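You operate a simulated robot arm through the tools that you are given. There is no shell and no other tool.

You are at the controls of a simulated robot arm. One attempt, no reset.

TASK
Shut and latch the dryer, run it on high till the dry lamp lights, then dial off.
Fine: set the dial, then press start once.

It is judged by the outcome, as a careful person would: the job done as asked, and still so three seconds after it is handed in. It fails if anything else is knocked over, pushed out of place, dropped, spilled or broken.

THE ROBOT
A 7-joint arm with a fingered hand, fixed in place. Base frame: the origin is on the floor under the middle of its stand, x ahead of it, y to its left, z up. Lengths are in m, angles in rad, forces in N, time in s.
It reaches about 1.164 m from its shoulder. Its first joint turns from -2.897 to 2.897 rad. Payload 4.7 kg.
The TCP is the grasp point between the finger pads, 0.036 m short of the fingertips. In the tool frame z runs along the fingers and y along their closing line. The gripper opens to 0.12 m; its body begins 0.042 m behind the TCP. The gripper is a hand of 5 fingers: y runs from the thumb to the fingers, the wrist lies at [-0.018, -0.122, -0.21] in the tool frame.
Orientation is that of the tool frame in the base frame, as a unit quaternion [w, x, y, z]. With the fingers straight down and the wrist toward the robot, the tool's x, y and z point along [0, 1, 0], [1, 0, 0] and [0, 0, -1] of the base frame.

THE INTERFACE
- The arm moves only by the tool move_arm. Its argument "rows" is a list that holds one entry, the list of rows, each a list of 6 numbers: the shift along the base's x, y, z in m, then the turn, a rotation vector about the base's x, y, z in rad. In form: [[[dx, dy, dz, rx, ry, rz], ...]]. A call has 1 to 20 rows; each row shifts and turns the commanded pose from where the row before left it. Rows are played at 5 a second. More than 0.05 m and 0.15 rad between two rows, and nothing of the call is played. A pose out of reach is approached as far as the arm can. The call stops where the force on the tool passes 60 N (or 10 N more than at its start, if that is more) or the arm is blocked; 0.2 s more then pass. In this call time passes only in rows, and 0.2 s behind the last. The reply holds the time, the measured pose of the TCP, the force on the tool along the base axes, the opening and the grip force, in the units named above and with some noise, with the torque about the TCP (base axes, N m) and any sound that the robot's microphone picked up, and new pictures: "show" is both (left out), scene, wrist or none.
- Cameras (640 x 400 px; columns grow to the right, rows downward): "scene" is fixed at [0.4012, 0.6502, 1.6499]; the picture's right is [-0.99, 0.12, 0.00], its down [0.04, 0.33, -0.94] and it looks along [-0.11, -0.94, -0.33] (base axes); focal length 326 px, centre (320, 200). "wrist" rides on the gripper at [0.073, -0.091, -0.143] in the tool frame; the picture's right is [-0.80, 0.28, -0.53], its down [-0.53, -0.73, 0.42] and it looks along [-0.27, 0.62, 0.74] (tool axes); focal length 234 px, centre (320, 200). There is no depth. A picture from a camera that has moved, and an enlarged one, comes with that camera's place and axes in the base frame and with its lens.
- set_fingers(index, middle, ring, little, thumb_bend, thumb_turn): sets how far each is bent, from 0 (flat) to 1 (curled in); at 0.3 the hand is open as for a grip, at 0.7 the pads meet at the TCP. One left out holds its place. A second passes; each finger stops where it meets its share of the squeeze, and holds until it gets a number again. It is the only way to open and close the hand. It gives what a move gives, with no picture; readings hold the bend of each and the force on index, middle, ring, little, thumb and palm. thumb_turn goes from beside the hand (0) to across from the fingers (1), as for a grip.
- inspect(camera, box): a new picture of the part [left, top, right, bottom] of that camera's present view, enlarged. The clock stands still meanwhile.
- finish_job(): hands the job in; it is judged then, once.

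Nothing tells you positions but the pictures and the camera data. Unless the task says otherwise, let go and move clear before handing in.

The tools are called after "Call:" by a JSON object that holds its "fn" and its "kwargs". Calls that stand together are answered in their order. move_arm: Moves the arm, as the interface text tells. Its arguments: {"type":"object","properties":{"rows":{"type":"array","items":{"type":"array","items":{"type":"array","items":{"type":"number"}}}},"show":{"type":"string","enum":["both","scene","wrist","none"]}},"required":["rows"]} The other tools are called the same way: set_fingers (index, middle, ring, little, thumb_bend, thumb_turn) moves the fingers one by one; inspect (camera, box) takes an enlarged picture of a part of a camera's view; finish_job () hands the job in.

At the start:

```text
t: 0.0
tcp_pos: [0.5453, -0.3608, 1.309]
tcp_rot: [0.0, 0.707, 0.707, 0.0]
contact_force: [0.3, -0.1, 0.0]
torque: [-0.01, -0.03, 0.02]
gripper_width: 0.1197
grip_force: 0.0
shape: jaw
bend: [0.3, 0.3, 0.3, 0.3, 0.3, 0.98]
finger forces: [0.0, 0.1, 0.0, 0.0, 0.0, 0.0]
```

scene: 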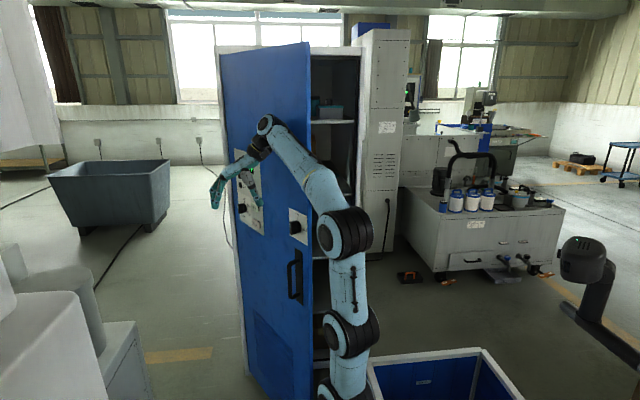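
wrist: 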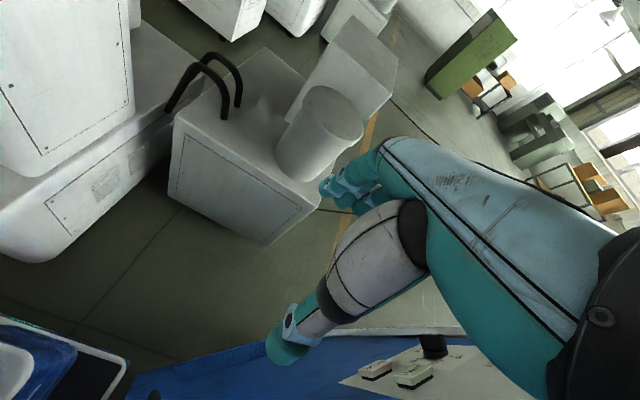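

I see a tall blue-doored cabinet (the dryer) standing ajar, with a control panel, a latch knob and a handle on its door, and the arm in front of it. I'll look closely before moving anything.

Call:
{"fn": "inspect", "kwargs": {"camera": "scene", "box": [200, 130, 360, 230]}}

Call:
{"fn": "inspect", "kwargs": {"camera": "scene", "box": [200, 220, 400, 400]}}

Call:
{"fn": "inspect", "kwargs": {"camera": "scene", "box": [200, 30, 420, 170]}}

Call:
{"fn": "inspect", "kwargs": {"camera": "wrist", "box": [100, 250, 500, 400]}}

```text
4.00 times, centred on (280, 180) of scene
camera zoom: at [0.4012, 0.6502, 1.6499], right [-0.99, 0.12, 0.0], down [0.04, 0.33, -0.94], along [-0.11, -0.94, -0.33], focal length 1302 px, centre (480, 280)
```

zoom: 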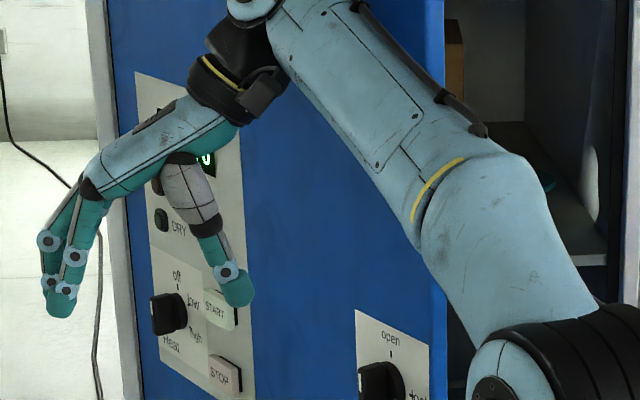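

```text
2.22 times, centred on (300, 310) of scene
camera zoom: at [0.4012, 0.6502, 1.6499], right [-0.99, 0.12, 0.0], down [0.04, 0.33, -0.94], along [-0.11, -0.94, -0.33], focal length 724 px, centre (364, -44)
```

zoom: 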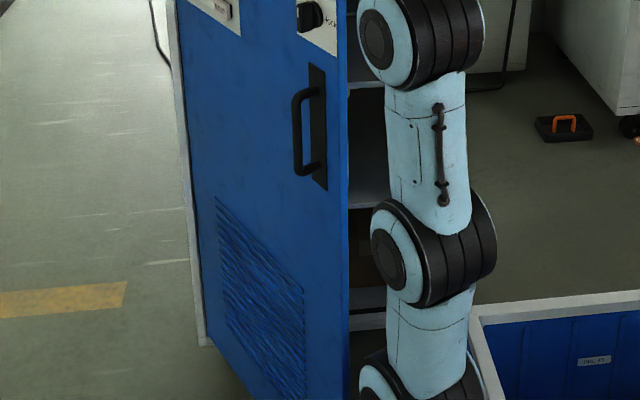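

```text
2.86 times, centred on (310, 100) of scene
camera zoom: at [0.4012, 0.6502, 1.6499], right [-0.99, 0.12, 0.0], down [0.04, 0.33, -0.94], along [-0.11, -0.94, -0.33], focal length 930 px, centre (349, 486)
```

zoom: 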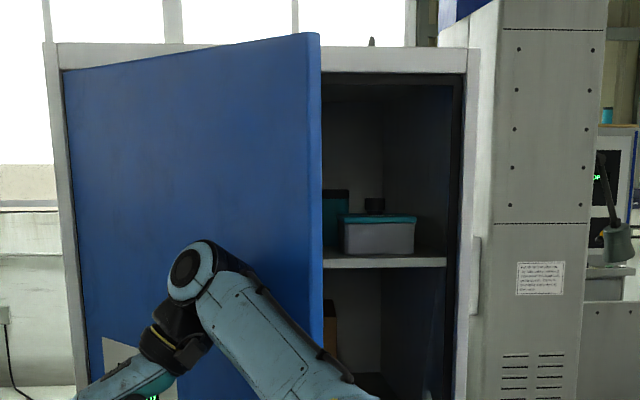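

```text
1.60 times, centred on (300, 325) of wrist
camera zoom: at [0.454, -0.2879, 1.4542], right [0.28, -0.8, 0.53], down [-0.73, -0.53, -0.42], along [0.62, -0.27, -0.74], focal length 375 px, centre (352, 0)
```

zoom: 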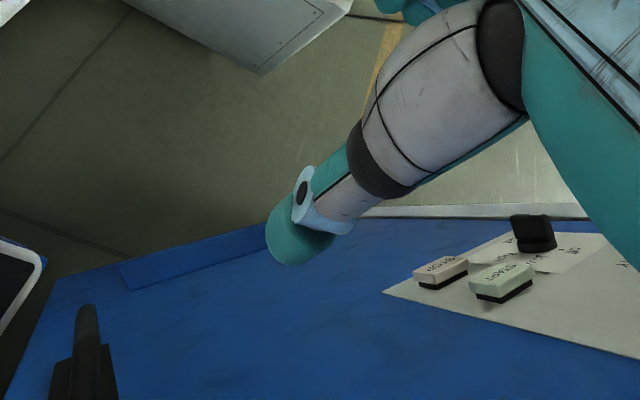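

The door stands open about 58°, with its hinge on the far (+x) side near (0.63, -0.83). I put START near (0.51, -0.59, 1.20), the heat dial near (0.58, -0.69, 1.15), and the latch knob near the free edge at about (0.36, -0.36, 1.21). I'll turn the hand slowly toward the door and watch how the arm moves.

Call:
{"fn": "move_arm", "kwargs": {"rows": [[[0.0, 0.02, 0.02, -0.12, 0, 0], [0.0, 0.02, 0.02, -0.12, 0, 0], [0, 0.02, 0.02, -0.12, 0, 0], [0, 0.02, 0.02, -0.12, 0, 0], [0, 0.02, 0.02, -0.12, 0, 0]]]}}

```text
t: 1.2
tcp_pos: [0.5452, -0.2611, 1.4088]
tcp_rot: [0.209, 0.676, 0.675, -0.21]
contact_force: [-0.3, -0.1, -1.2]
torque: [0.06, 0.06, -0.01]
gripper_width: 0.1195
grip_force: 0.1
shape: jaw
bend: [0.3, 0.3, 0.3, 0.3, 0.3, 0.98]
finger forces: [0.0, 0.1, 0.1, 0.0, 0.1, 0.0]
camera wrist: at [0.4548, -0.1196, 1.4874], right [0.28, -0.37, 0.89], down [-0.73, -0.68, -0.05], along [0.62, -0.64, -0.46], focal length 234 px, centre (320, 200)
```

scene: 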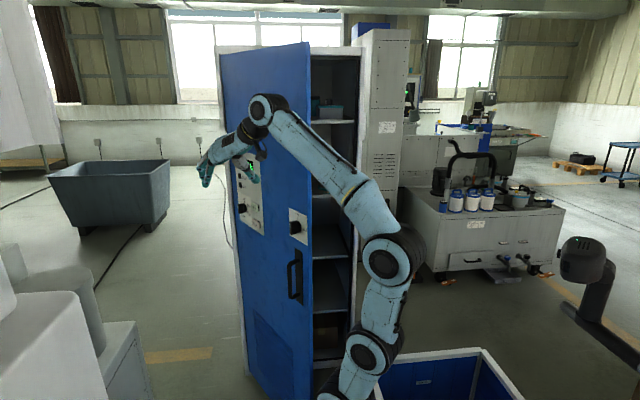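
wrist: 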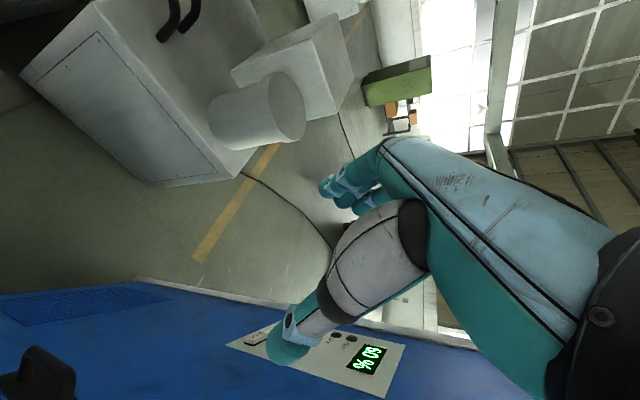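

The elbow swung away from the door, which leaves room. I'll keep turning the hand until it faces the cabinet.

Call:
{"fn": "move_arm", "kwargs": {"rows": [[[-0.01, 0.0, 0.0, -0.14, 0, 0], [-0.01, 0.0, 0.0, -0.14, 0, 0], [-0.01, 0.0, 0.0, -0.14, 0, 0], [-0.01, 0.0, 0.0, -0.14, 0, 0], [-0.01, 0.0, 0.0, -0.14, 0, 0], [-0.01, 0.0, 0.0, -0.14, 0, 0], [-0.01, 0.0, 0.0, -0.131, 0, 0]]]}}

Call:
{"fn": "inspect", "kwargs": {"camera": "scene", "box": [200, 130, 360, 230]}}

```text
t: 2.8
tcp_pos: [0.4755, -0.2601, 1.4103]
tcp_rot: [-0.5, -0.499, -0.5, 0.501]
contact_force: [-0.4, 0.4, -0.3]
torque: [-0.03, -0.02, -0.03]
gripper_width: 0.12
grip_force: 0.0
shape: jaw
bend: [0.3, 0.3, 0.3, 0.3, 0.3, 0.98]
finger forces: [0.0, 0.1, 0.0, 0.0, 0.1, 0.0]
camera wrist: at [0.384, -0.1171, 1.3385], right [0.28, 0.53, 0.8], down [-0.73, -0.42, 0.53], along [0.62, -0.74, 0.27], focal length 234 px, centre (320, 200)
```

scene: 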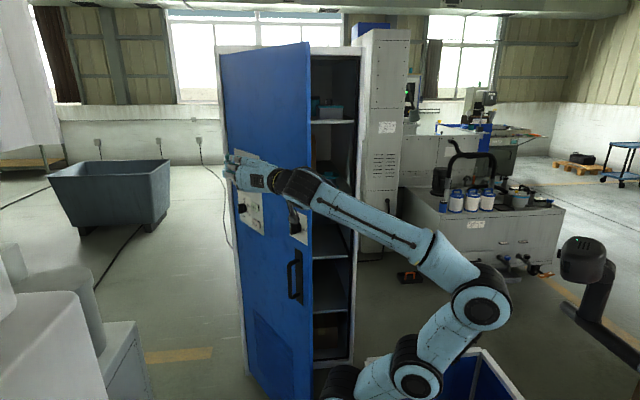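
wrist: 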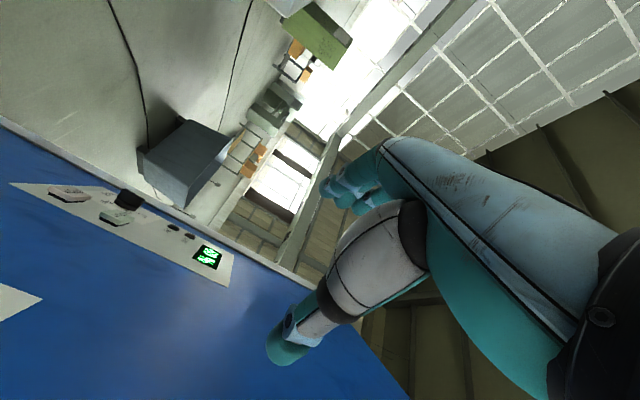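

```text
4.00 times, centred on (280, 180) of scene
camera zoom: at [0.4012, 0.6502, 1.6499], right [-0.99, 0.12, 0.0], down [0.04, 0.33, -0.94], along [-0.11, -0.94, -0.33], focal length 1302 px, centre (480, 280)
```

zoom: 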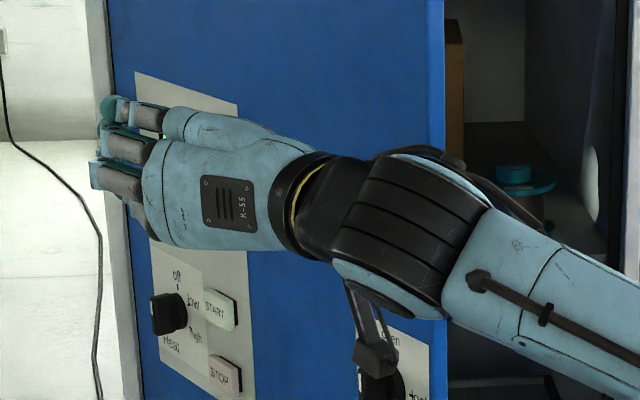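

The hand now faces the cabinet with its forearm in front of the door. I'll make a fist so I can push on the plain blue area near the free edge, well clear of the buttons.

Call:
{"fn": "set_fingers", "kwargs": {"index": 1, "middle": 1, "ring": 1, "little": 1, "thumb_bend": 0.6, "thumb_turn": 0.0}}

Call:
{"fn": "inspect", "kwargs": {"camera": "wrist", "box": [0, 0, 640, 400]}}

Call:
{"fn": "inspect", "kwargs": {"camera": "scene", "box": [200, 130, 360, 230]}}

```text
t: 3.8
tcp_pos: [0.4743, -0.2603, 1.4108]
tcp_rot: [0.5, 0.5, 0.501, -0.5]
contact_force: [0.1, 1.3, -0.6]
torque: [-0.01, 0.02, -0.01]
gripper_width: 0.096
grip_force: 0.0
shape: fingers
bend: [1.0, 1.0, 1.0, 1.0, 0.6, 0.0]
finger forces: [0.0, 0.1, 0.0, 0.1, 0.0, 0.0]
```

```text
1.00 times, centred on (320, 200) of wrist (not enlarged: the box is as wide or as high as the picture)
camera zoom: at [0.384, -0.117, 1.3389], right [0.28, 0.53, 0.8], down [-0.73, -0.42, 0.53], along [0.62, -0.74, 0.27], focal length 234 px, centre (320, 200)
```

zoom: 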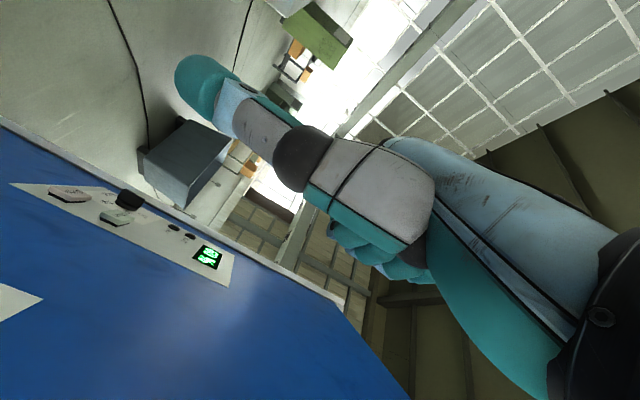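

```text
4.00 times, centred on (280, 180) of scene
camera zoom: at [0.4012, 0.6502, 1.6499], right [-0.99, 0.12, 0.0], down [0.04, 0.33, -0.94], along [-0.11, -0.94, -0.33], focal length 1302 px, centre (480, 280)
```

zoom: 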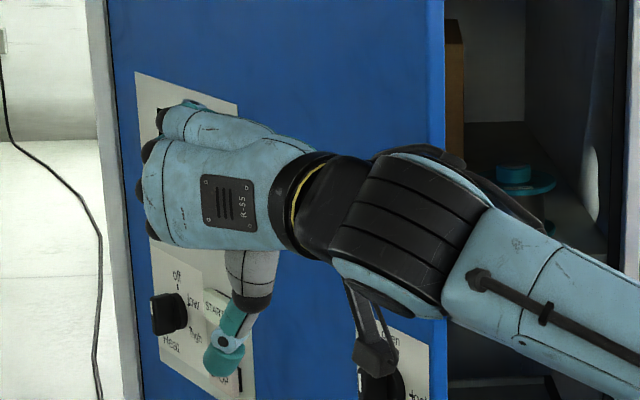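

The thumb points down and the index is the lowest finger. I'll angle the hand about 30° so the fist leads and the wrist stays off the door, then move in close to the door face above the latch plate.

Call:
{"fn": "move_arm", "kwargs": {"rows": [[[0.004, -0.029, 0.003, 0, 0, -0.131], [0.004, -0.029, 0.003, 0, 0, -0.131], [0.004, -0.029, 0.003, 0, 0, -0.131], [0.004, -0.029, 0.003, 0, 0, -0.131]]]}}

Call:
{"fn": "inspect", "kwargs": {"camera": "scene", "box": [200, 100, 360, 200]}}

```text
t: 4.8
tcp_pos: [0.4894, -0.3746, 1.4224]
tcp_rot: [-0.354, -0.613, -0.351, 0.613]
contact_force: [-1.6, 0.9, 1.1]
torque: [0.08, -0.05, 0.09]
gripper_width: 0.0957
grip_force: 0.1
shape: fingers
bend: [1.0, 1.0, 1.0, 1.0, 0.6, 0.0]
finger forces: [0.0, 0.0, 0.1, 0.1, 0.0, 0.0]
camera wrist: at [0.4834, -0.2059, 1.3503], right [0.5, 0.32, 0.8], down [-0.85, 0.0, 0.53], along [0.17, -0.95, 0.27], focal length 234 px, centre (320, 200)
```

scene: 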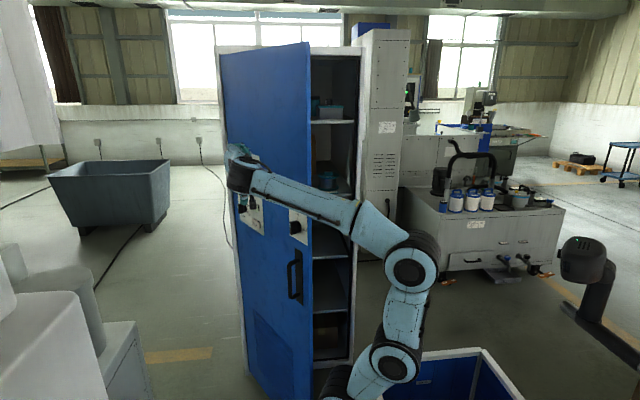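
wrist: 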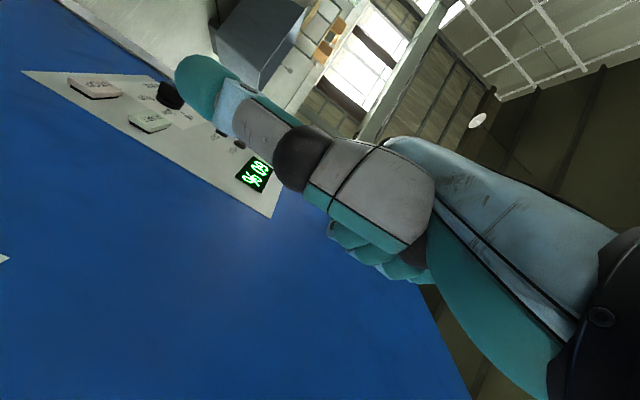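

```text
4.00 times, centred on (280, 150) of scene
camera zoom: at [0.4012, 0.6502, 1.6499], right [-0.99, 0.12, 0.0], down [0.04, 0.33, -0.94], along [-0.11, -0.94, -0.33], focal length 1302 px, centre (480, 400)
```

zoom: 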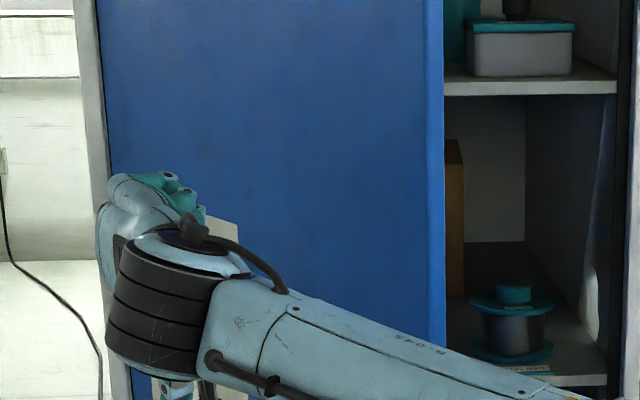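

The fist is about 0.1 m off the door face. I'll press in along the door normal and follow the closing arc, watching the force.

Call:
{"fn": "move_arm", "kwargs": {"rows": [[[-0.019, -0.0125, 0, 0, 0, 0], [-0.019, -0.0125, 0, 0, 0, 0], [-0.019, -0.0125, 0, 0, 0, 0], [-0.019, -0.0125, 0, 0, 0, 0], [-0.0202, -0.0122, 0, 0, 0, 0.02], [-0.0202, -0.0122, 0, 0, 0, 0.03], [-0.0188, -0.0143, 0, 0, 0, 0.03], [-0.0188, -0.0143, 0, 0, 0, 0.03]]]}}

```text
t: 6.6
tcp_pos: [0.3372, -0.4793, 1.4224]
tcp_rot: [-0.387, -0.592, -0.386, 0.593]
contact_force: [0.9, -0.4, 0.1]
torque: [0.01, 0.0, 0.0]
gripper_width: 0.0956
grip_force: 0.1
shape: fingers
bend: [1.0, 1.0, 1.0, 1.0, 0.6, 0.0]
finger forces: [0.0, 0.1, 0.0, 0.0, 0.1, 0.0]
camera wrist: at [0.3114, -0.3121, 1.3498], right [0.47, 0.37, 0.8], down [-0.84, -0.09, 0.53], along [0.27, -0.92, 0.27], focal length 234 px, centre (320, 200)
```

scene: 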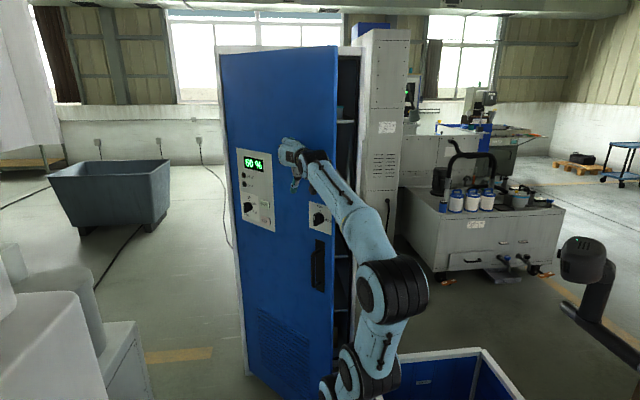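
wrist: 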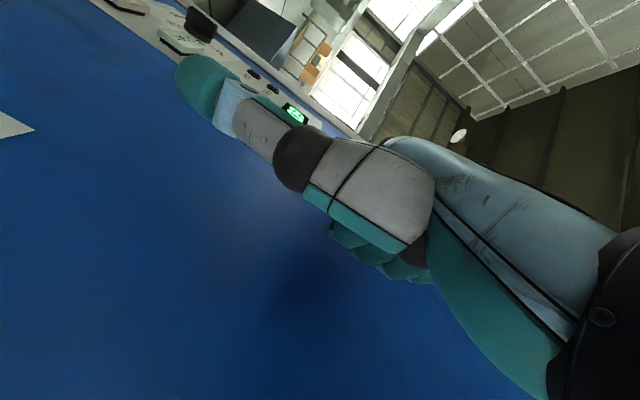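

The door is swinging shut with almost no resistance, and the display reads something like 60%. I'll continue along the arc.

Call:
{"fn": "move_arm", "kwargs": {"rows": [[[-0.0172, -0.0161, 0, 0, 0, 0.035], [-0.0172, -0.0161, 0, 0, 0, 0.035], [-0.0155, -0.018, 0, 0, 0, 0.035], [-0.0155, -0.018, 0, 0, 0, 0.035], [-0.0134, -0.0193, 0, 0, 0, 0.035], [-0.0134, -0.0193, 0, 0, 0, 0.035], [-0.0114, -0.0207, 0, 0, 0, 0.035], [-0.0114, -0.0207, 0, 0, 0, 0.035], [-0.0092, -0.0218, 0, 0, 0, 0.035], [-0.0092, -0.0218, 0, 0, 0, 0.035]]]}}

```text
t: 8.8
tcp_pos: [0.2035, -0.6711, 1.4212]
tcp_rot: [-0.484, -0.516, -0.483, 0.516]
contact_force: [0.0, 0.4, 1.2]
torque: [0.06, 0.02, -0.05]
gripper_width: 0.0953
grip_force: 0.1
shape: fingers
bend: [1.0, 1.0, 1.0, 1.0, 0.6, 0.0]
finger forces: [0.0, 0.0, 0.0, 0.0, 0.0, 0.0]
camera wrist: at [0.1215, -0.5224, 1.3496], right [0.31, 0.51, 0.8], down [-0.76, -0.38, 0.53], along [0.57, -0.77, 0.27], focal length 234 px, centre (320, 200)
```

scene: 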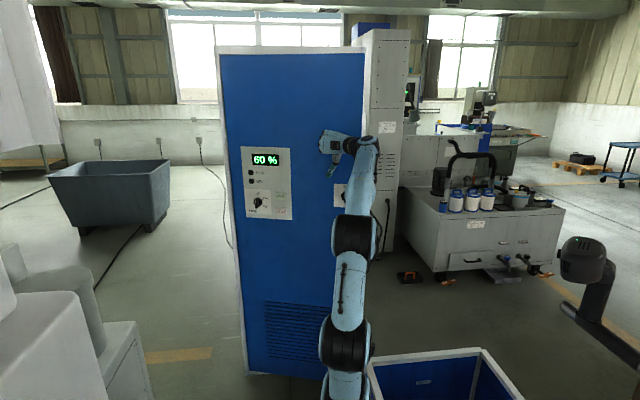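
wrist: 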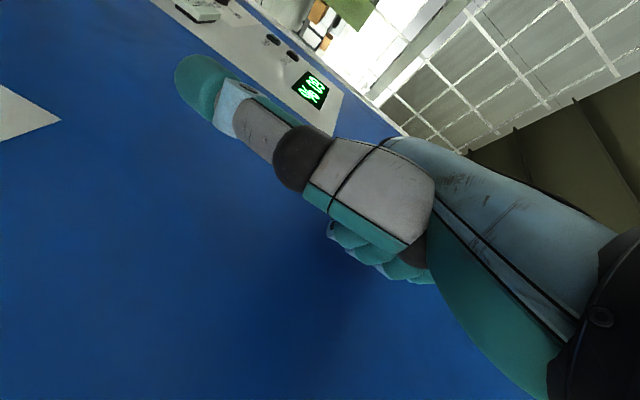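

The door now looks nearly flush. I'll make a few slow forward steps until I feel it seat.

Call:
{"fn": "move_arm", "kwargs": {"rows": [[[-0.0055, -0.015, 0, 0, 0, 0.03], [-0.005, -0.015, 0, 0, 0, 0.03], [-0.004, -0.012, 0, 0, 0, 0], [-0.003, -0.01, 0, 0, 0, 0]]]}}

Call:
{"fn": "inspect", "kwargs": {"camera": "scene", "box": [210, 30, 410, 155]}}

```text
t: 9.8
tcp_pos: [0.186, -0.7222, 1.4205]
tcp_rot: [0.5, 0.501, 0.498, -0.501]
contact_force: [0.0, -0.1, 0.6]
torque: [0.05, 0.01, 0.01]
gripper_width: 0.0956
grip_force: 0.0
shape: fingers
bend: [1.0, 1.0, 1.0, 1.0, 0.6, 0.0]
finger forces: [0.1, 0.0, 0.0, 0.0, 0.0, 0.1]
camera wrist: at [0.0952, -0.579, 1.3499], right [0.28, 0.53, 0.8], down [-0.73, -0.42, 0.53], along [0.62, -0.74, 0.27], focal length 234 px, centre (320, 200)
```

scene: 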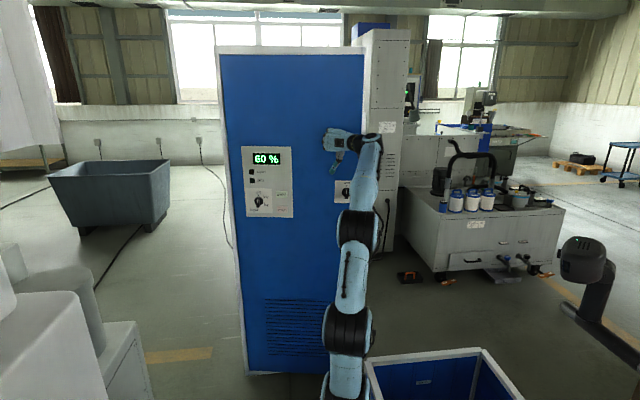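
wrist: 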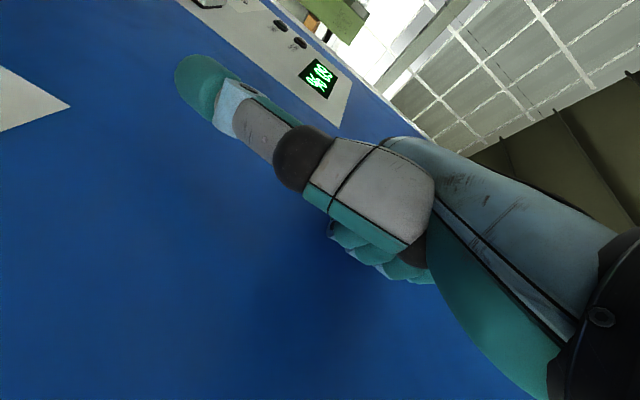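

```text
3.20 times, centred on (310, 92) of scene
camera zoom: at [0.4012, 0.6502, 1.6499], right [-0.99, 0.12, 0.0], down [0.04, 0.33, -0.94], along [-0.11, -0.94, -0.33], focal length 1042 px, centre (352, 544)
```

zoom: 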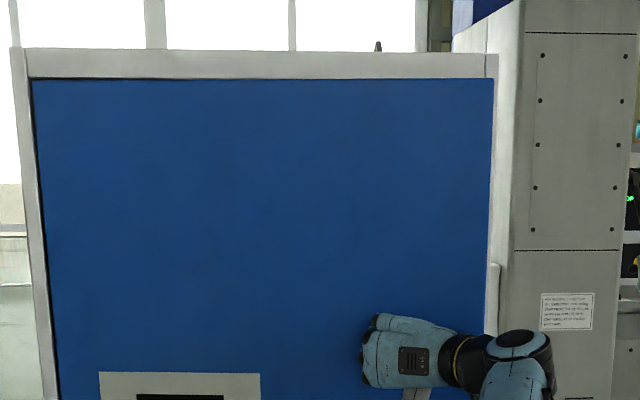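

Door is almost home but there is no seating force yet. I'll continue pushing straight in with small steps.

Call:
{"fn": "move_arm", "kwargs": {"rows": [[[-0.002, -0.01, 0, 0, 0, 0], [-0.001, -0.01, 0, 0, 0, 0], [-0.001, -0.01, 0, 0, 0, 0], [0, -0.01, 0, 0, 0, 0], [0, -0.01, 0, 0, 0, 0]]]}}

Call:
{"fn": "inspect", "kwargs": {"camera": "scene", "box": [210, 30, 410, 155]}}

```text
t: 11.0
tcp_pos: [0.1822, -0.7732, 1.4219]
tcp_rot: [0.499, 0.501, 0.499, -0.501]
contact_force: [-0.3, -0.2, -0.1]
torque: [0.01, -0.01, 0.0]
gripper_width: 0.0957
grip_force: 0.1
shape: fingers
bend: [1.0, 1.0, 1.0, 1.0, 0.6, 0.0]
finger forces: [0.1, 0.0, 0.0, 0.0, 0.0, 0.0]
camera wrist: at [0.092, -0.6294, 1.3495], right [0.28, 0.52, 0.8], down [-0.73, -0.42, 0.53], along [0.62, -0.74, 0.27], focal length 234 px, centre (320, 200)
```

scene: 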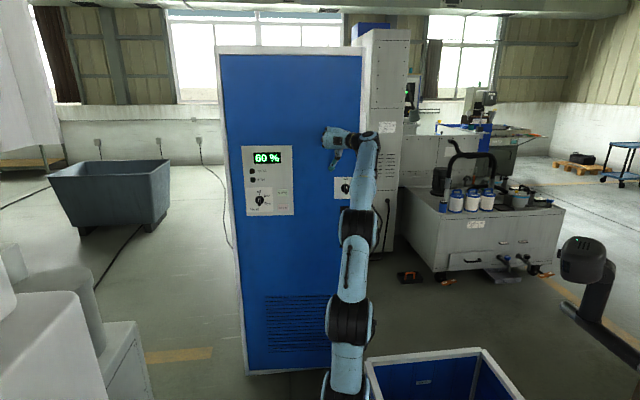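
wrist: 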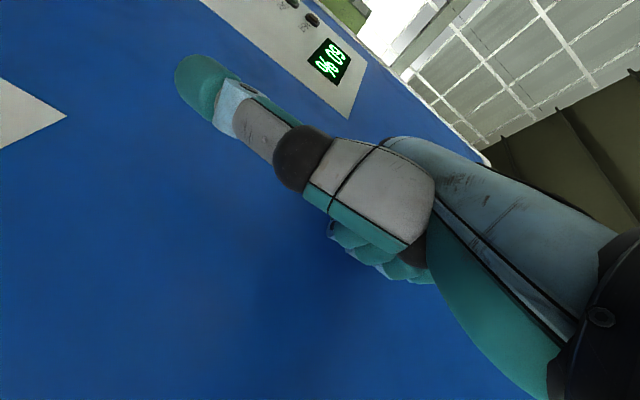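

```text
3.20 times, centred on (310, 92) of scene
camera zoom: at [0.4012, 0.6502, 1.6499], right [-0.99, 0.12, 0.0], down [0.04, 0.33, -0.94], along [-0.11, -0.94, -0.33], focal length 1042 px, centre (352, 544)
```

zoom: 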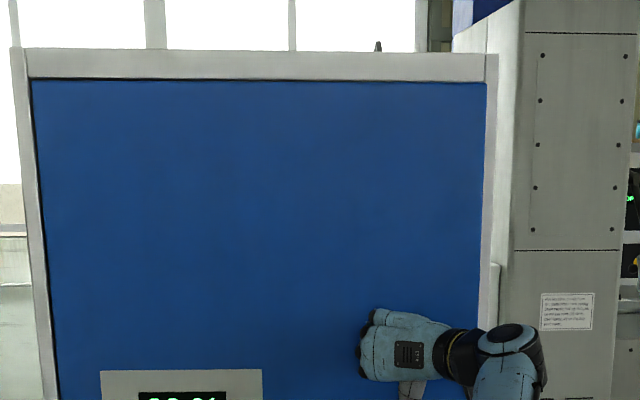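

The door edge is still moving inward, so it isn't seated yet. I'll keep pushing.

Call:
{"fn": "move_arm", "kwargs": {"rows": [[[0, -0.01, 0, 0, 0, 0], [0, -0.01, 0, 0, 0, 0], [0, -0.01, 0, 0, 0, 0], [0, -0.01, 0, 0, 0, 0]]]}}

Call:
{"fn": "inspect", "kwargs": {"camera": "scene", "box": [210, 30, 410, 155]}}

```text
t: 12.0
tcp_pos: [0.1859, -0.8067, 1.4287]
tcp_rot: [-0.502, -0.497, -0.499, 0.502]
contact_force: [3.8, 56.7, -16.1]
torque: [-0.63, 0.44, 1.11]
gripper_width: 0.0955
grip_force: 27.9
shape: fingers
bend: [1.0, 1.0, 1.0, 1.0, 0.6, 0.0]
finger forces: [0.1, 56.5, 0.0, 0.0, 0.1, 0.0]
camera wrist: at [0.0941, -0.6643, 1.356], right [0.28, 0.53, 0.8], down [-0.73, -0.42, 0.54], along [0.62, -0.73, 0.27], focal length 234 px, centre (320, 200)
```

scene: 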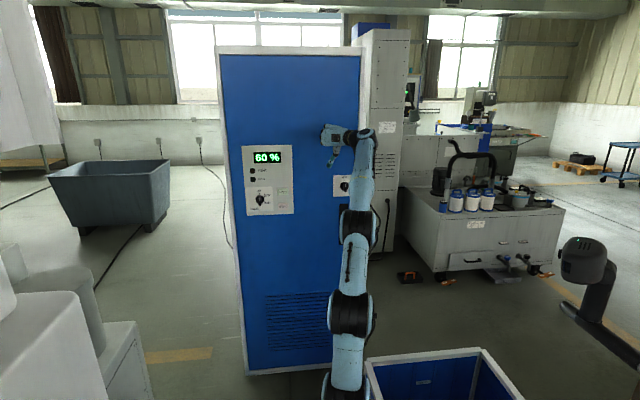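
wrist: 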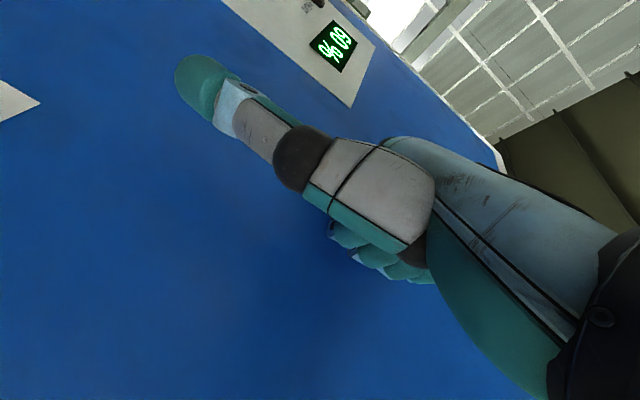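

```text
3.20 times, centred on (310, 92) of scene
camera zoom: at [0.4012, 0.6502, 1.6499], right [-0.99, 0.12, 0.0], down [0.04, 0.33, -0.94], along [-0.11, -0.94, -0.33], focal length 1042 px, centre (352, 544)
```

zoom: 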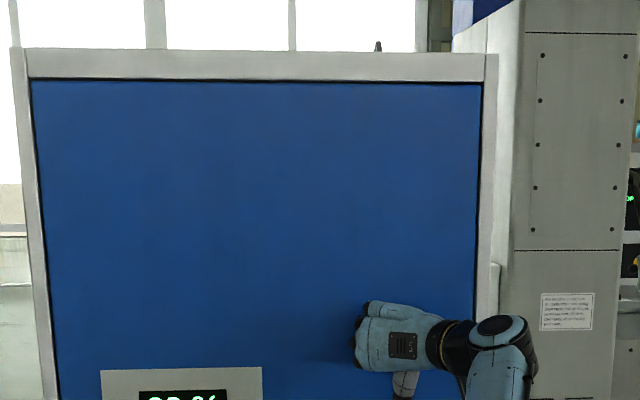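

The contact force jumped to 57 N and the door edge sits flush, so it is fully closed. I'll back off gently and look at the latch and the panel.

Call:
{"fn": "move_arm", "kwargs": {"rows": [[[0, 0.015, 0, 0, 0, 0], [0, 0.025, 0, 0, 0, 0], [0, 0.03, 0, 0, 0, 0], [0, 0.03, 0.0, 0, 0, 0], [0, 0.03, 0.0, 0, 0, 0], [0, 0.03, 0.0, 0, 0, 0]]]}}

Call:
{"fn": "inspect", "kwargs": {"camera": "scene", "box": [230, 140, 390, 240]}}

Call:
{"fn": "inspect", "kwargs": {"camera": "scene", "box": [310, 150, 390, 200]}}

Call:
{"fn": "inspect", "kwargs": {"camera": "scene", "box": [230, 140, 310, 190]}}

Call:
{"fn": "inspect", "kwargs": {"camera": "scene", "box": [230, 170, 310, 220]}}

```text
t: 13.4
tcp_pos: [0.1819, -0.6517, 1.4205]
tcp_rot: [0.499, 0.502, 0.499, -0.5]
contact_force: [-0.2, -1.9, -0.5]
torque: [-0.03, -0.01, -0.01]
gripper_width: 0.0955
grip_force: 0.0
shape: fingers
bend: [1.0, 1.0, 1.0, 1.0, 0.6, 0.0]
finger forces: [0.0, 0.1, 0.1, 0.0, 0.0, 0.0]
camera wrist: at [0.0914, -0.5086, 1.3491], right [0.28, 0.52, 0.8], down [-0.73, -0.42, 0.53], along [0.62, -0.74, 0.27], focal length 234 px, centre (320, 200)
```

scene: 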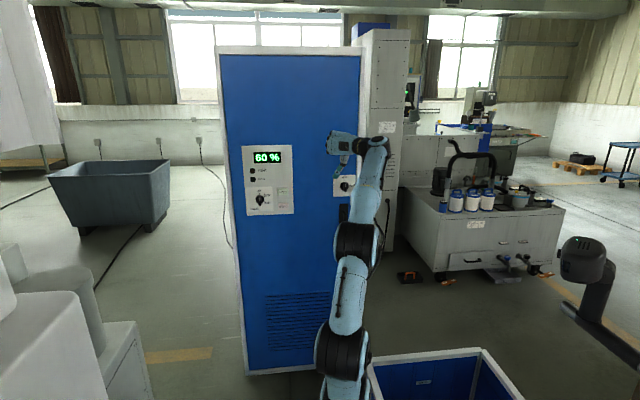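
wrist: 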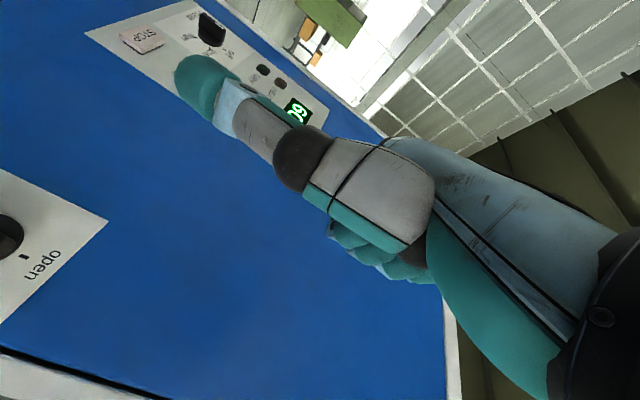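

```text
4.00 times, centred on (310, 190) of scene
camera zoom: at [0.4012, 0.6502, 1.6499], right [-0.99, 0.12, 0.0], down [0.04, 0.33, -0.94], along [-0.11, -0.94, -0.33], focal length 1302 px, centre (360, 240)
```

zoom: 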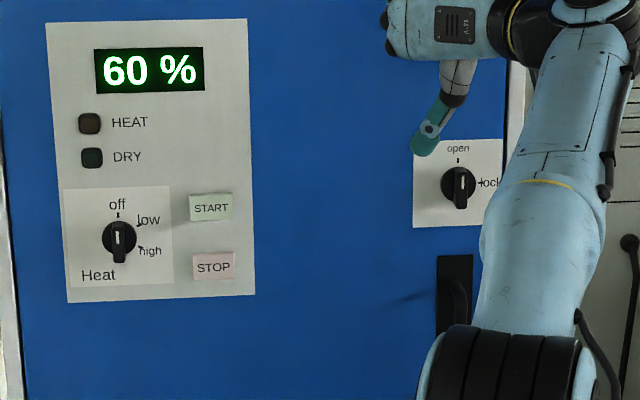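

```text
8.00 times, centred on (350, 175) of scene
camera zoom: at [0.4012, 0.6502, 1.6499], right [-0.99, 0.12, 0.0], down [0.04, 0.33, -0.94], along [-0.11, -0.94, -0.33], focal length 2605 px, centre (80, 400)
```

zoom: 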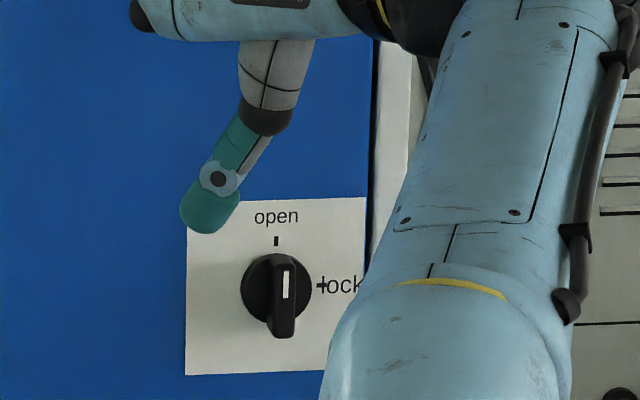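

```text
8.00 times, centred on (270, 165) of scene
camera zoom: at [0.4012, 0.6502, 1.6499], right [-0.99, 0.12, 0.0], down [0.04, 0.33, -0.94], along [-0.11, -0.94, -0.33], focal length 2605 px, centre (720, 480)
```

zoom: 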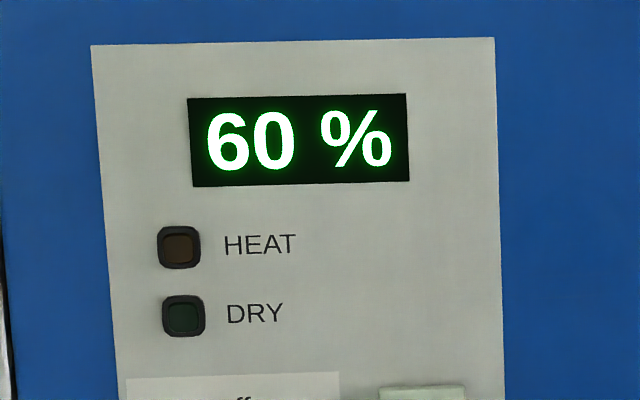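

```text
8.00 times, centred on (270, 195) of scene
camera zoom: at [0.4012, 0.6502, 1.6499], right [-0.99, 0.12, 0.0], down [0.04, 0.33, -0.94], along [-0.11, -0.94, -0.33], focal length 2605 px, centre (720, 240)
```

zoom: 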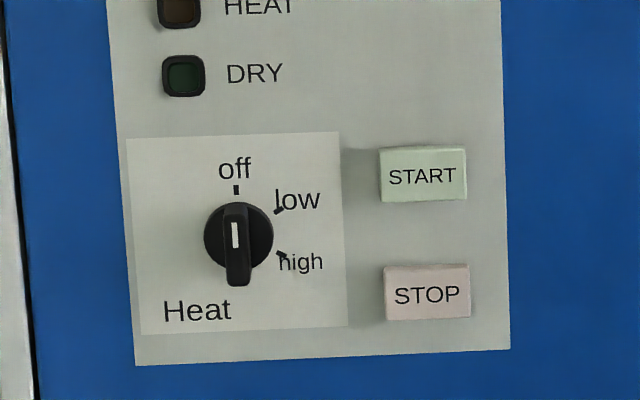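

Now I can read everything clearly. The door latch knob points to "open" with "lock" 90° clockwise. The heat dial is at off, with low at about 55° and high at about 112° clockwise. The display shows 60 %, with the HEAT and DRY lamps dark. I'll go in front of the latch knob at about (0.11, -0.79, 1.20), staying clear of it, and open thumb, index and middle for a pinch.

Call:
{"fn": "move_arm", "kwargs": {"rows": [[[-0.008, 0.008, -0.03, 0, 0, 0], [-0.01, 0.008, -0.032, 0, 0, 0], [-0.01, 0.008, -0.032, 0, 0, 0], [-0.01, 0.008, -0.032, 0, 0, 0], [-0.01, 0.0, -0.032, 0, 0, 0], [-0.011, 0.0, -0.032, 0, 0, 0], [-0.012, 0.0, -0.028, 0, 0, 0]]], "show": "none"}}

Call:
{"fn": "set_fingers", "kwargs": {"index": 0.35, "middle": 0.35, "ring": 1, "little": 1, "thumb_bend": 0.35, "thumb_turn": 1}}

Call:
{"fn": "inspect", "kwargs": {"camera": "wrist", "box": [0, 0, 640, 400]}}

Call:
{"fn": "inspect", "kwargs": {"camera": "scene", "box": [280, 130, 440, 230]}}

```text
t: 15.0
tcp_pos: [0.1099, -0.6224, 1.2055]
tcp_rot: [0.498, 0.503, 0.5, -0.499]
contact_force: [-0.6, 0.0, -0.2]
torque: [0.02, -0.02, -0.02]
gripper_width: 0.0957
grip_force: 0.2
shape: fingers
bend: [1.0, 1.0, 1.0, 1.0, 0.6, 0.0]
finger forces: [0.1, 0.1, 0.0, 0.0, 0.0, 0.0]
```

```text
t: 16.0
tcp_pos: [0.1095, -0.6229, 1.2049]
tcp_rot: [0.498, 0.503, 0.5, -0.498]
contact_force: [-0.3, 0.2, 0.4]
torque: [0.02, 0.0, -0.03]
gripper_width: 0.1071
grip_force: 0.2
shape: fingers
bend: [0.35, 0.35, 1.0, 1.0, 0.35, 0.98]
finger forces: [0.0, 0.1, 0.1, 0.0, 0.1, 0.0]
```

```text
1.00 times, centred on (320, 200) of wrist (not enlarged: the box is as wide or as high as the picture)
camera zoom: at [0.0197, -0.4788, 1.1345], right [0.28, 0.52, 0.81], down [-0.73, -0.43, 0.53], along [0.62, -0.74, 0.26], focal length 234 px, centre (320, 200)
```

zoom: 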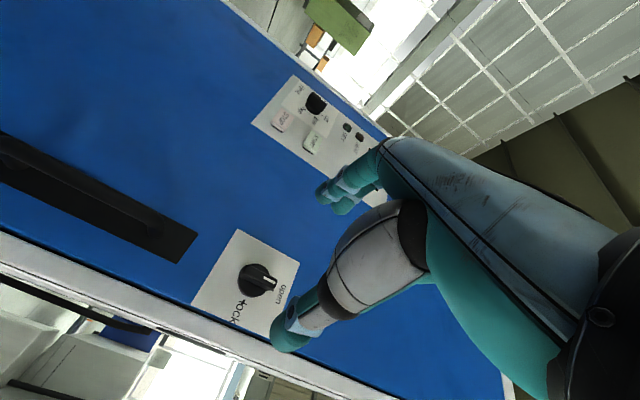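

```text
4.00 times, centred on (360, 180) of scene
camera zoom: at [0.4012, 0.6502, 1.6499], right [-0.99, 0.12, 0.0], down [0.04, 0.33, -0.94], along [-0.11, -0.94, -0.33], focal length 1302 px, centre (160, 280)
```

zoom: 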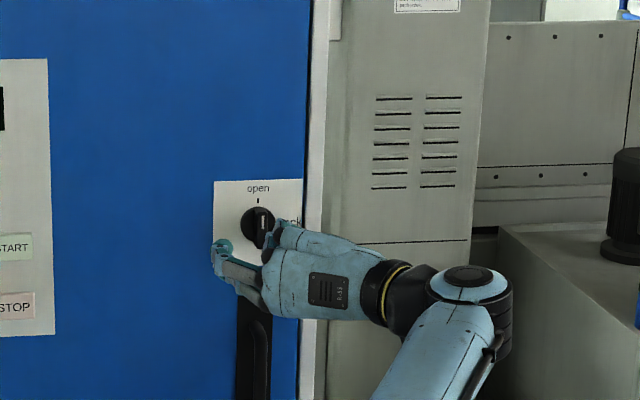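

The knob centre in the wrist view comes out at (0.112, -0.80, 1.205), and the pinch opening straddles that line. Before gripping, I'll test in free space that the arm can make the full 90° clockwise twist here.

Call:
{"fn": "move_arm", "kwargs": {"rows": [[[0, 0, 0, 0, -0.145, 0], [0, 0, 0, 0, -0.145, 0], [0, 0, 0, 0, -0.145, 0], [0, 0, 0, 0, -0.145, 0], [0, 0, 0, 0, -0.145, 0], [0, 0, 0, 0, -0.145, 0], [0, 0, 0, 0, -0.145, 0], [0, 0, 0, 0, -0.145, 0], [0, 0, 0, 0, -0.145, 0], [0, 0, 0, 0, -0.145, 0], [0, 0, 0, 0, -0.145, 0]]]}}

Call:
{"fn": "inspect", "kwargs": {"camera": "scene", "box": [280, 130, 440, 230]}}

```text
t: 18.4
tcp_pos: [0.1101, -0.6223, 1.203]
tcp_rot: [0.706, 0.708, -0.011, 0.01]
contact_force: [0.9, -0.3, -0.8]
torque: [0.03, 0.0, 0.02]
gripper_width: 0.1074
grip_force: 0.1
shape: fingers
bend: [0.35, 0.35, 1.0, 1.0, 0.35, 0.98]
finger forces: [0.0, 0.1, 0.1, 0.1, 0.0, 0.0]
camera wrist: at [0.1863, -0.4777, 1.1161], right [-0.81, 0.53, 0.26], down [-0.51, -0.42, -0.75], along [-0.28, -0.74, 0.61], focal length 234 px, centre (320, 200)
```

scene: 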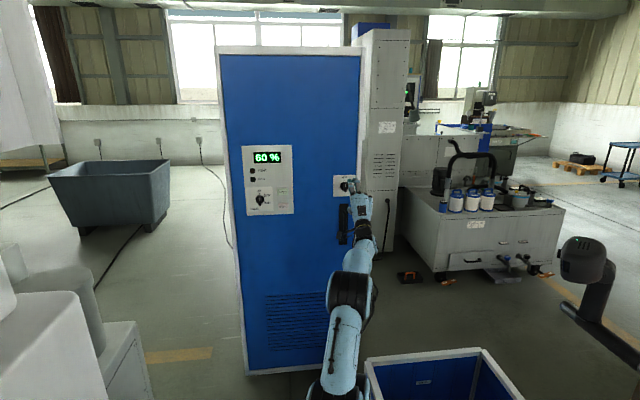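
wrist: 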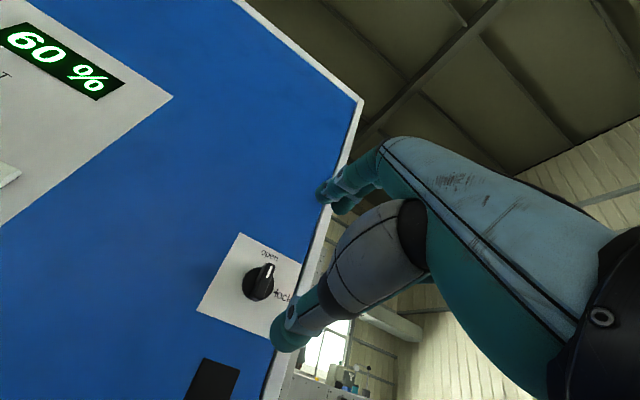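

```text
4.00 times, centred on (360, 180) of scene
camera zoom: at [0.4012, 0.6502, 1.6499], right [-0.99, 0.12, 0.0], down [0.04, 0.33, -0.94], along [-0.11, -0.94, -0.33], focal length 1302 px, centre (160, 280)
```

zoom: 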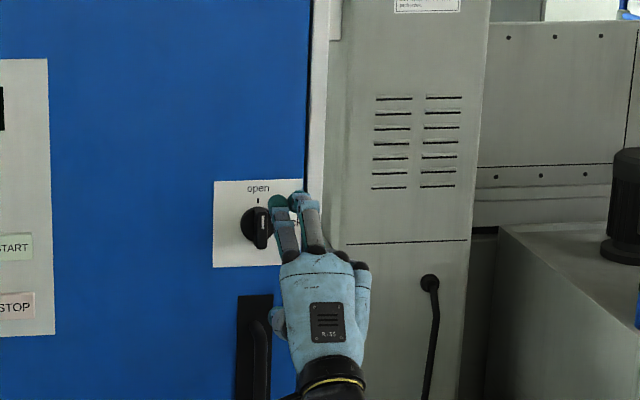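

The 90° twist is reachable and clear of the handle. I'll turn back, narrow the pinch, and move closer to check the alignment with the knob bar.

Call:
{"fn": "move_arm", "kwargs": {"rows": [[[0, 0, 0, 0, 0.145, 0], [0, 0, 0, 0, 0.145, 0], [0, 0, 0, 0, 0.145, 0], [0, 0, 0, 0, 0.145, 0], [0, 0, 0, 0, 0.145, 0], [0, 0, 0, 0, 0.145, 0], [0, 0, 0, 0, 0.145, 0], [0, 0, 0, 0, 0.145, 0], [0, 0, 0, 0, 0.145, 0], [0, -0.03, 0, 0, 0.145, 0], [0.001, -0.04, 0, 0, 0.145, 0]]], "show": "none"}}

Call:
{"fn": "set_fingers", "kwargs": {"index": 0.53, "middle": 0.53, "ring": 1, "little": 1, "thumb_bend": 0.53, "thumb_turn": 1}}

Call:
{"fn": "inspect", "kwargs": {"camera": "wrist", "box": [160, 150, 480, 350]}}

Call:
{"fn": "inspect", "kwargs": {"camera": "scene", "box": [310, 150, 390, 200]}}

```text
t: 20.8
tcp_pos: [0.1119, -0.6868, 1.2039]
tcp_rot: [-0.499, -0.5, -0.499, 0.502]
contact_force: [0.5, 0.5, 1.3]
torque: [0.03, 0.02, -0.05]
gripper_width: 0.1072
grip_force: 0.0
shape: fingers
bend: [0.35, 0.35, 1.0, 1.0, 0.35, 0.98]
finger forces: [0.0, 0.1, 0.0, 0.1, 0.1, 0.0]
```

```text
t: 21.8
tcp_pos: [0.1104, -0.6888, 1.203]
tcp_rot: [0.499, 0.501, 0.499, -0.501]
contact_force: [-0.2, 0.2, 0.6]
torque: [0.01, -0.02, 0.01]
gripper_width: 0.0542
grip_force: 0.0
shape: fingers
bend: [0.53, 0.53, 1.0, 1.0, 0.53, 1.0]
finger forces: [0.0, 0.0, 0.0, 0.0, 0.0, 0.0]
```

```text
2.00 times, centred on (320, 250) of wrist
camera zoom: at [0.0203, -0.5453, 1.1318], right [0.28, 0.52, 0.8], down [-0.73, -0.42, 0.53], along [0.62, -0.74, 0.27], focal length 468 px, centre (320, 100)
```

zoom: 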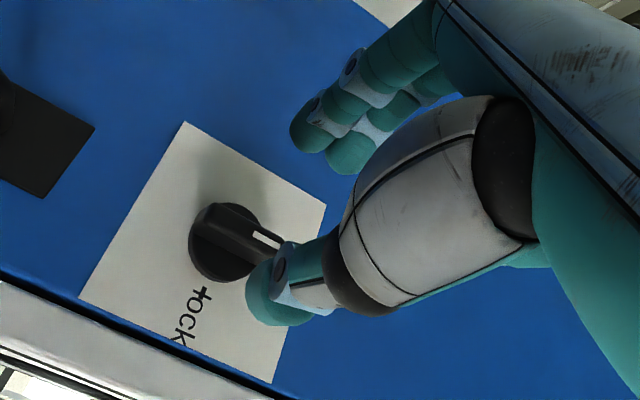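

```text
8.00 times, centred on (350, 175) of scene
camera zoom: at [0.4012, 0.6502, 1.6499], right [-0.99, 0.12, 0.0], down [0.04, 0.33, -0.94], along [-0.11, -0.94, -0.33], focal length 2605 px, centre (80, 400)
```

zoom: 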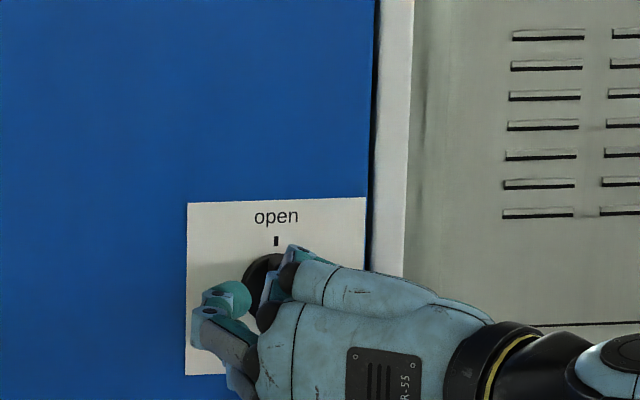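

The bar sits centred in the pinch opening: thumb tip at x≈0.072, fingertips at x≈0.147, knob at 0.111. I'll move in slowly to straddle the bar.

Call:
{"fn": "move_arm", "kwargs": {"rows": [[[0, -0.02, 0, 0, 0, 0], [0, -0.02, 0, 0, 0, 0], [0, -0.02, 0, 0, 0, 0], [0, -0.008, 0, 0, 0, 0], [0, -0.005, 0, 0, 0, 0]]]}}

Call:
{"fn": "inspect", "kwargs": {"camera": "wrist", "box": [160, 150, 480, 350]}}

Call:
{"fn": "inspect", "kwargs": {"camera": "scene", "box": [310, 150, 390, 200]}}

```text
t: 23.0
tcp_pos: [0.1132, -0.7605, 1.2067]
tcp_rot: [-0.5, -0.5, -0.5, 0.5]
contact_force: [0.3, 42.4, -5.8]
torque: [0.56, 0.29, 1.53]
gripper_width: 0.0542
grip_force: 21.3
shape: fingers
bend: [0.53, 0.52, 1.0, 1.0, 0.53, 1.0]
finger forces: [30.4, 11.7, 0.0, 0.0, 0.0, 0.0]
camera wrist: at [0.0219, -0.617, 1.1333], right [0.28, 0.53, 0.8], down [-0.73, -0.42, 0.53], along [0.62, -0.74, 0.27], focal length 234 px, centre (320, 200)
```

scene: 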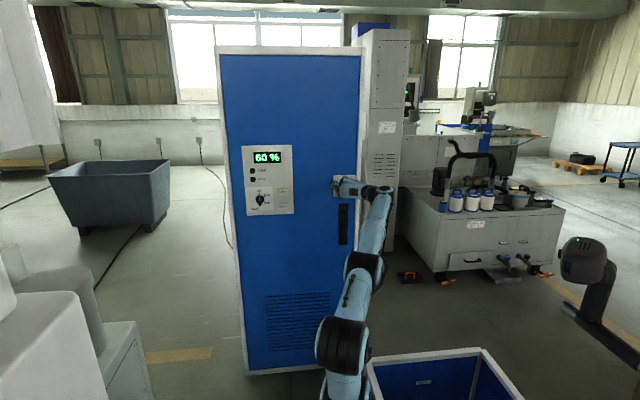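
wrist: 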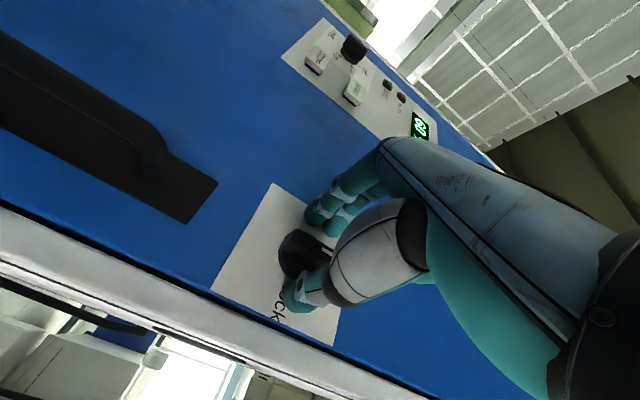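

```text
2.00 times, centred on (320, 250) of wrist
camera zoom: at [0.0219, -0.617, 1.1333], right [0.28, 0.53, 0.8], down [-0.73, -0.42, 0.53], along [0.62, -0.74, 0.27], focal length 468 px, centre (320, 100)
```

zoom: 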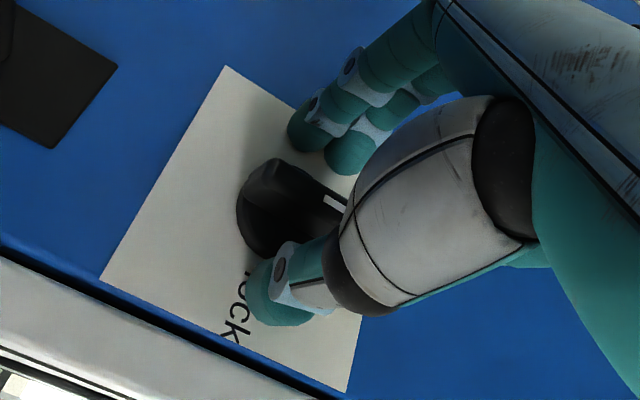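

```text
8.00 times, centred on (350, 175) of scene
camera zoom: at [0.4012, 0.6502, 1.6499], right [-0.99, 0.12, 0.0], down [0.04, 0.33, -0.94], along [-0.11, -0.94, -0.33], focal length 2605 px, centre (80, 400)
```

zoom: 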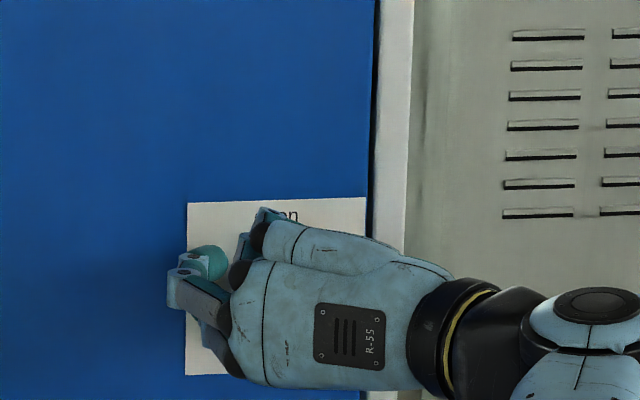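

The fingertips touched the panel lightly. I'll back off about 10 mm and close the pinch on the bar.

Call:
{"fn": "move_arm", "kwargs": {"rows": [[[-0.001, 0.006, 0, 0, 0, 0], [0, 0.005, 0, 0, 0, 0]]], "show": "none"}}

Call:
{"fn": "set_fingers", "kwargs": {"index": 0.75, "middle": 0.75, "thumb_bend": 0.75}}

Call:
{"fn": "inspect", "kwargs": {"camera": "wrist", "box": [160, 150, 480, 350]}}

Call:
{"fn": "inspect", "kwargs": {"camera": "scene", "box": [310, 150, 390, 200]}}

```text
t: 23.6
tcp_pos: [0.1095, -0.7525, 1.2036]
tcp_rot: [0.499, 0.502, 0.499, -0.501]
contact_force: [0.2, -0.4, 0.3]
torque: [-0.02, 0.01, 0.0]
gripper_width: 0.0543
grip_force: 0.1
shape: fingers
bend: [0.53, 0.53, 1.0, 1.0, 0.53, 1.0]
finger forces: [0.1, 0.0, 0.0, 0.1, 0.1, 0.0]
```

```text
t: 24.6
tcp_pos: [0.1095, -0.7529, 1.2033]
tcp_rot: [-0.5, -0.5, -0.498, 0.501]
contact_force: [2.0, -0.3, 4.4]
torque: [-0.06, 0.03, -0.18]
gripper_width: 0.0124
grip_force: 16.6
shape: fingers
bend: [0.72, 0.71, 1.0, 1.0, 0.67, 1.0]
finger forces: [6.6, 7.3, 0.0, 0.1, 19.3, 0.0]
```

```text
2.00 times, centred on (320, 250) of wrist
camera zoom: at [0.0197, -0.6086, 1.1322], right [0.28, 0.53, 0.8], down [-0.73, -0.42, 0.53], along [0.62, -0.74, 0.27], focal length 468 px, centre (320, 100)
```

zoom: 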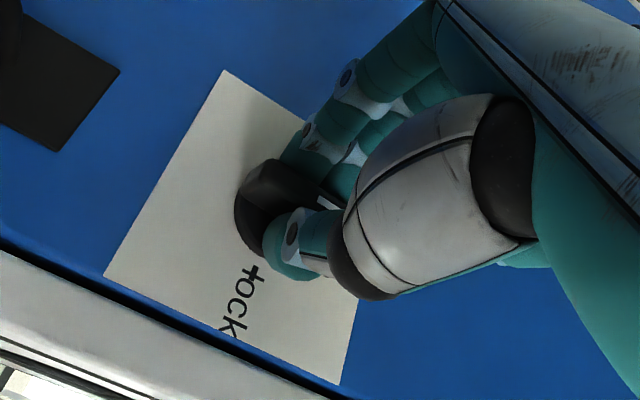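

```text
8.00 times, centred on (350, 175) of scene
camera zoom: at [0.4012, 0.6502, 1.6499], right [-0.99, 0.12, 0.0], down [0.04, 0.33, -0.94], along [-0.11, -0.94, -0.33], focal length 2605 px, centre (80, 400)
```

zoom: 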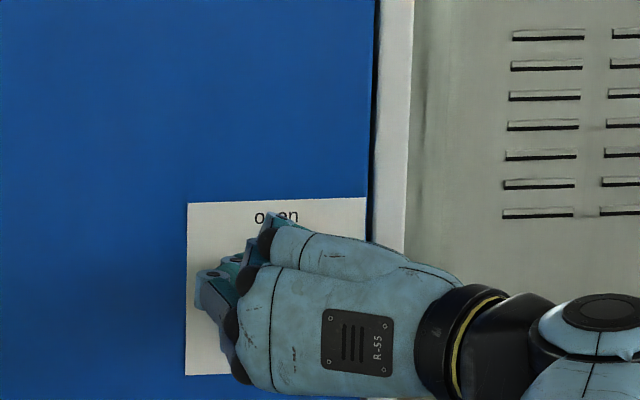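

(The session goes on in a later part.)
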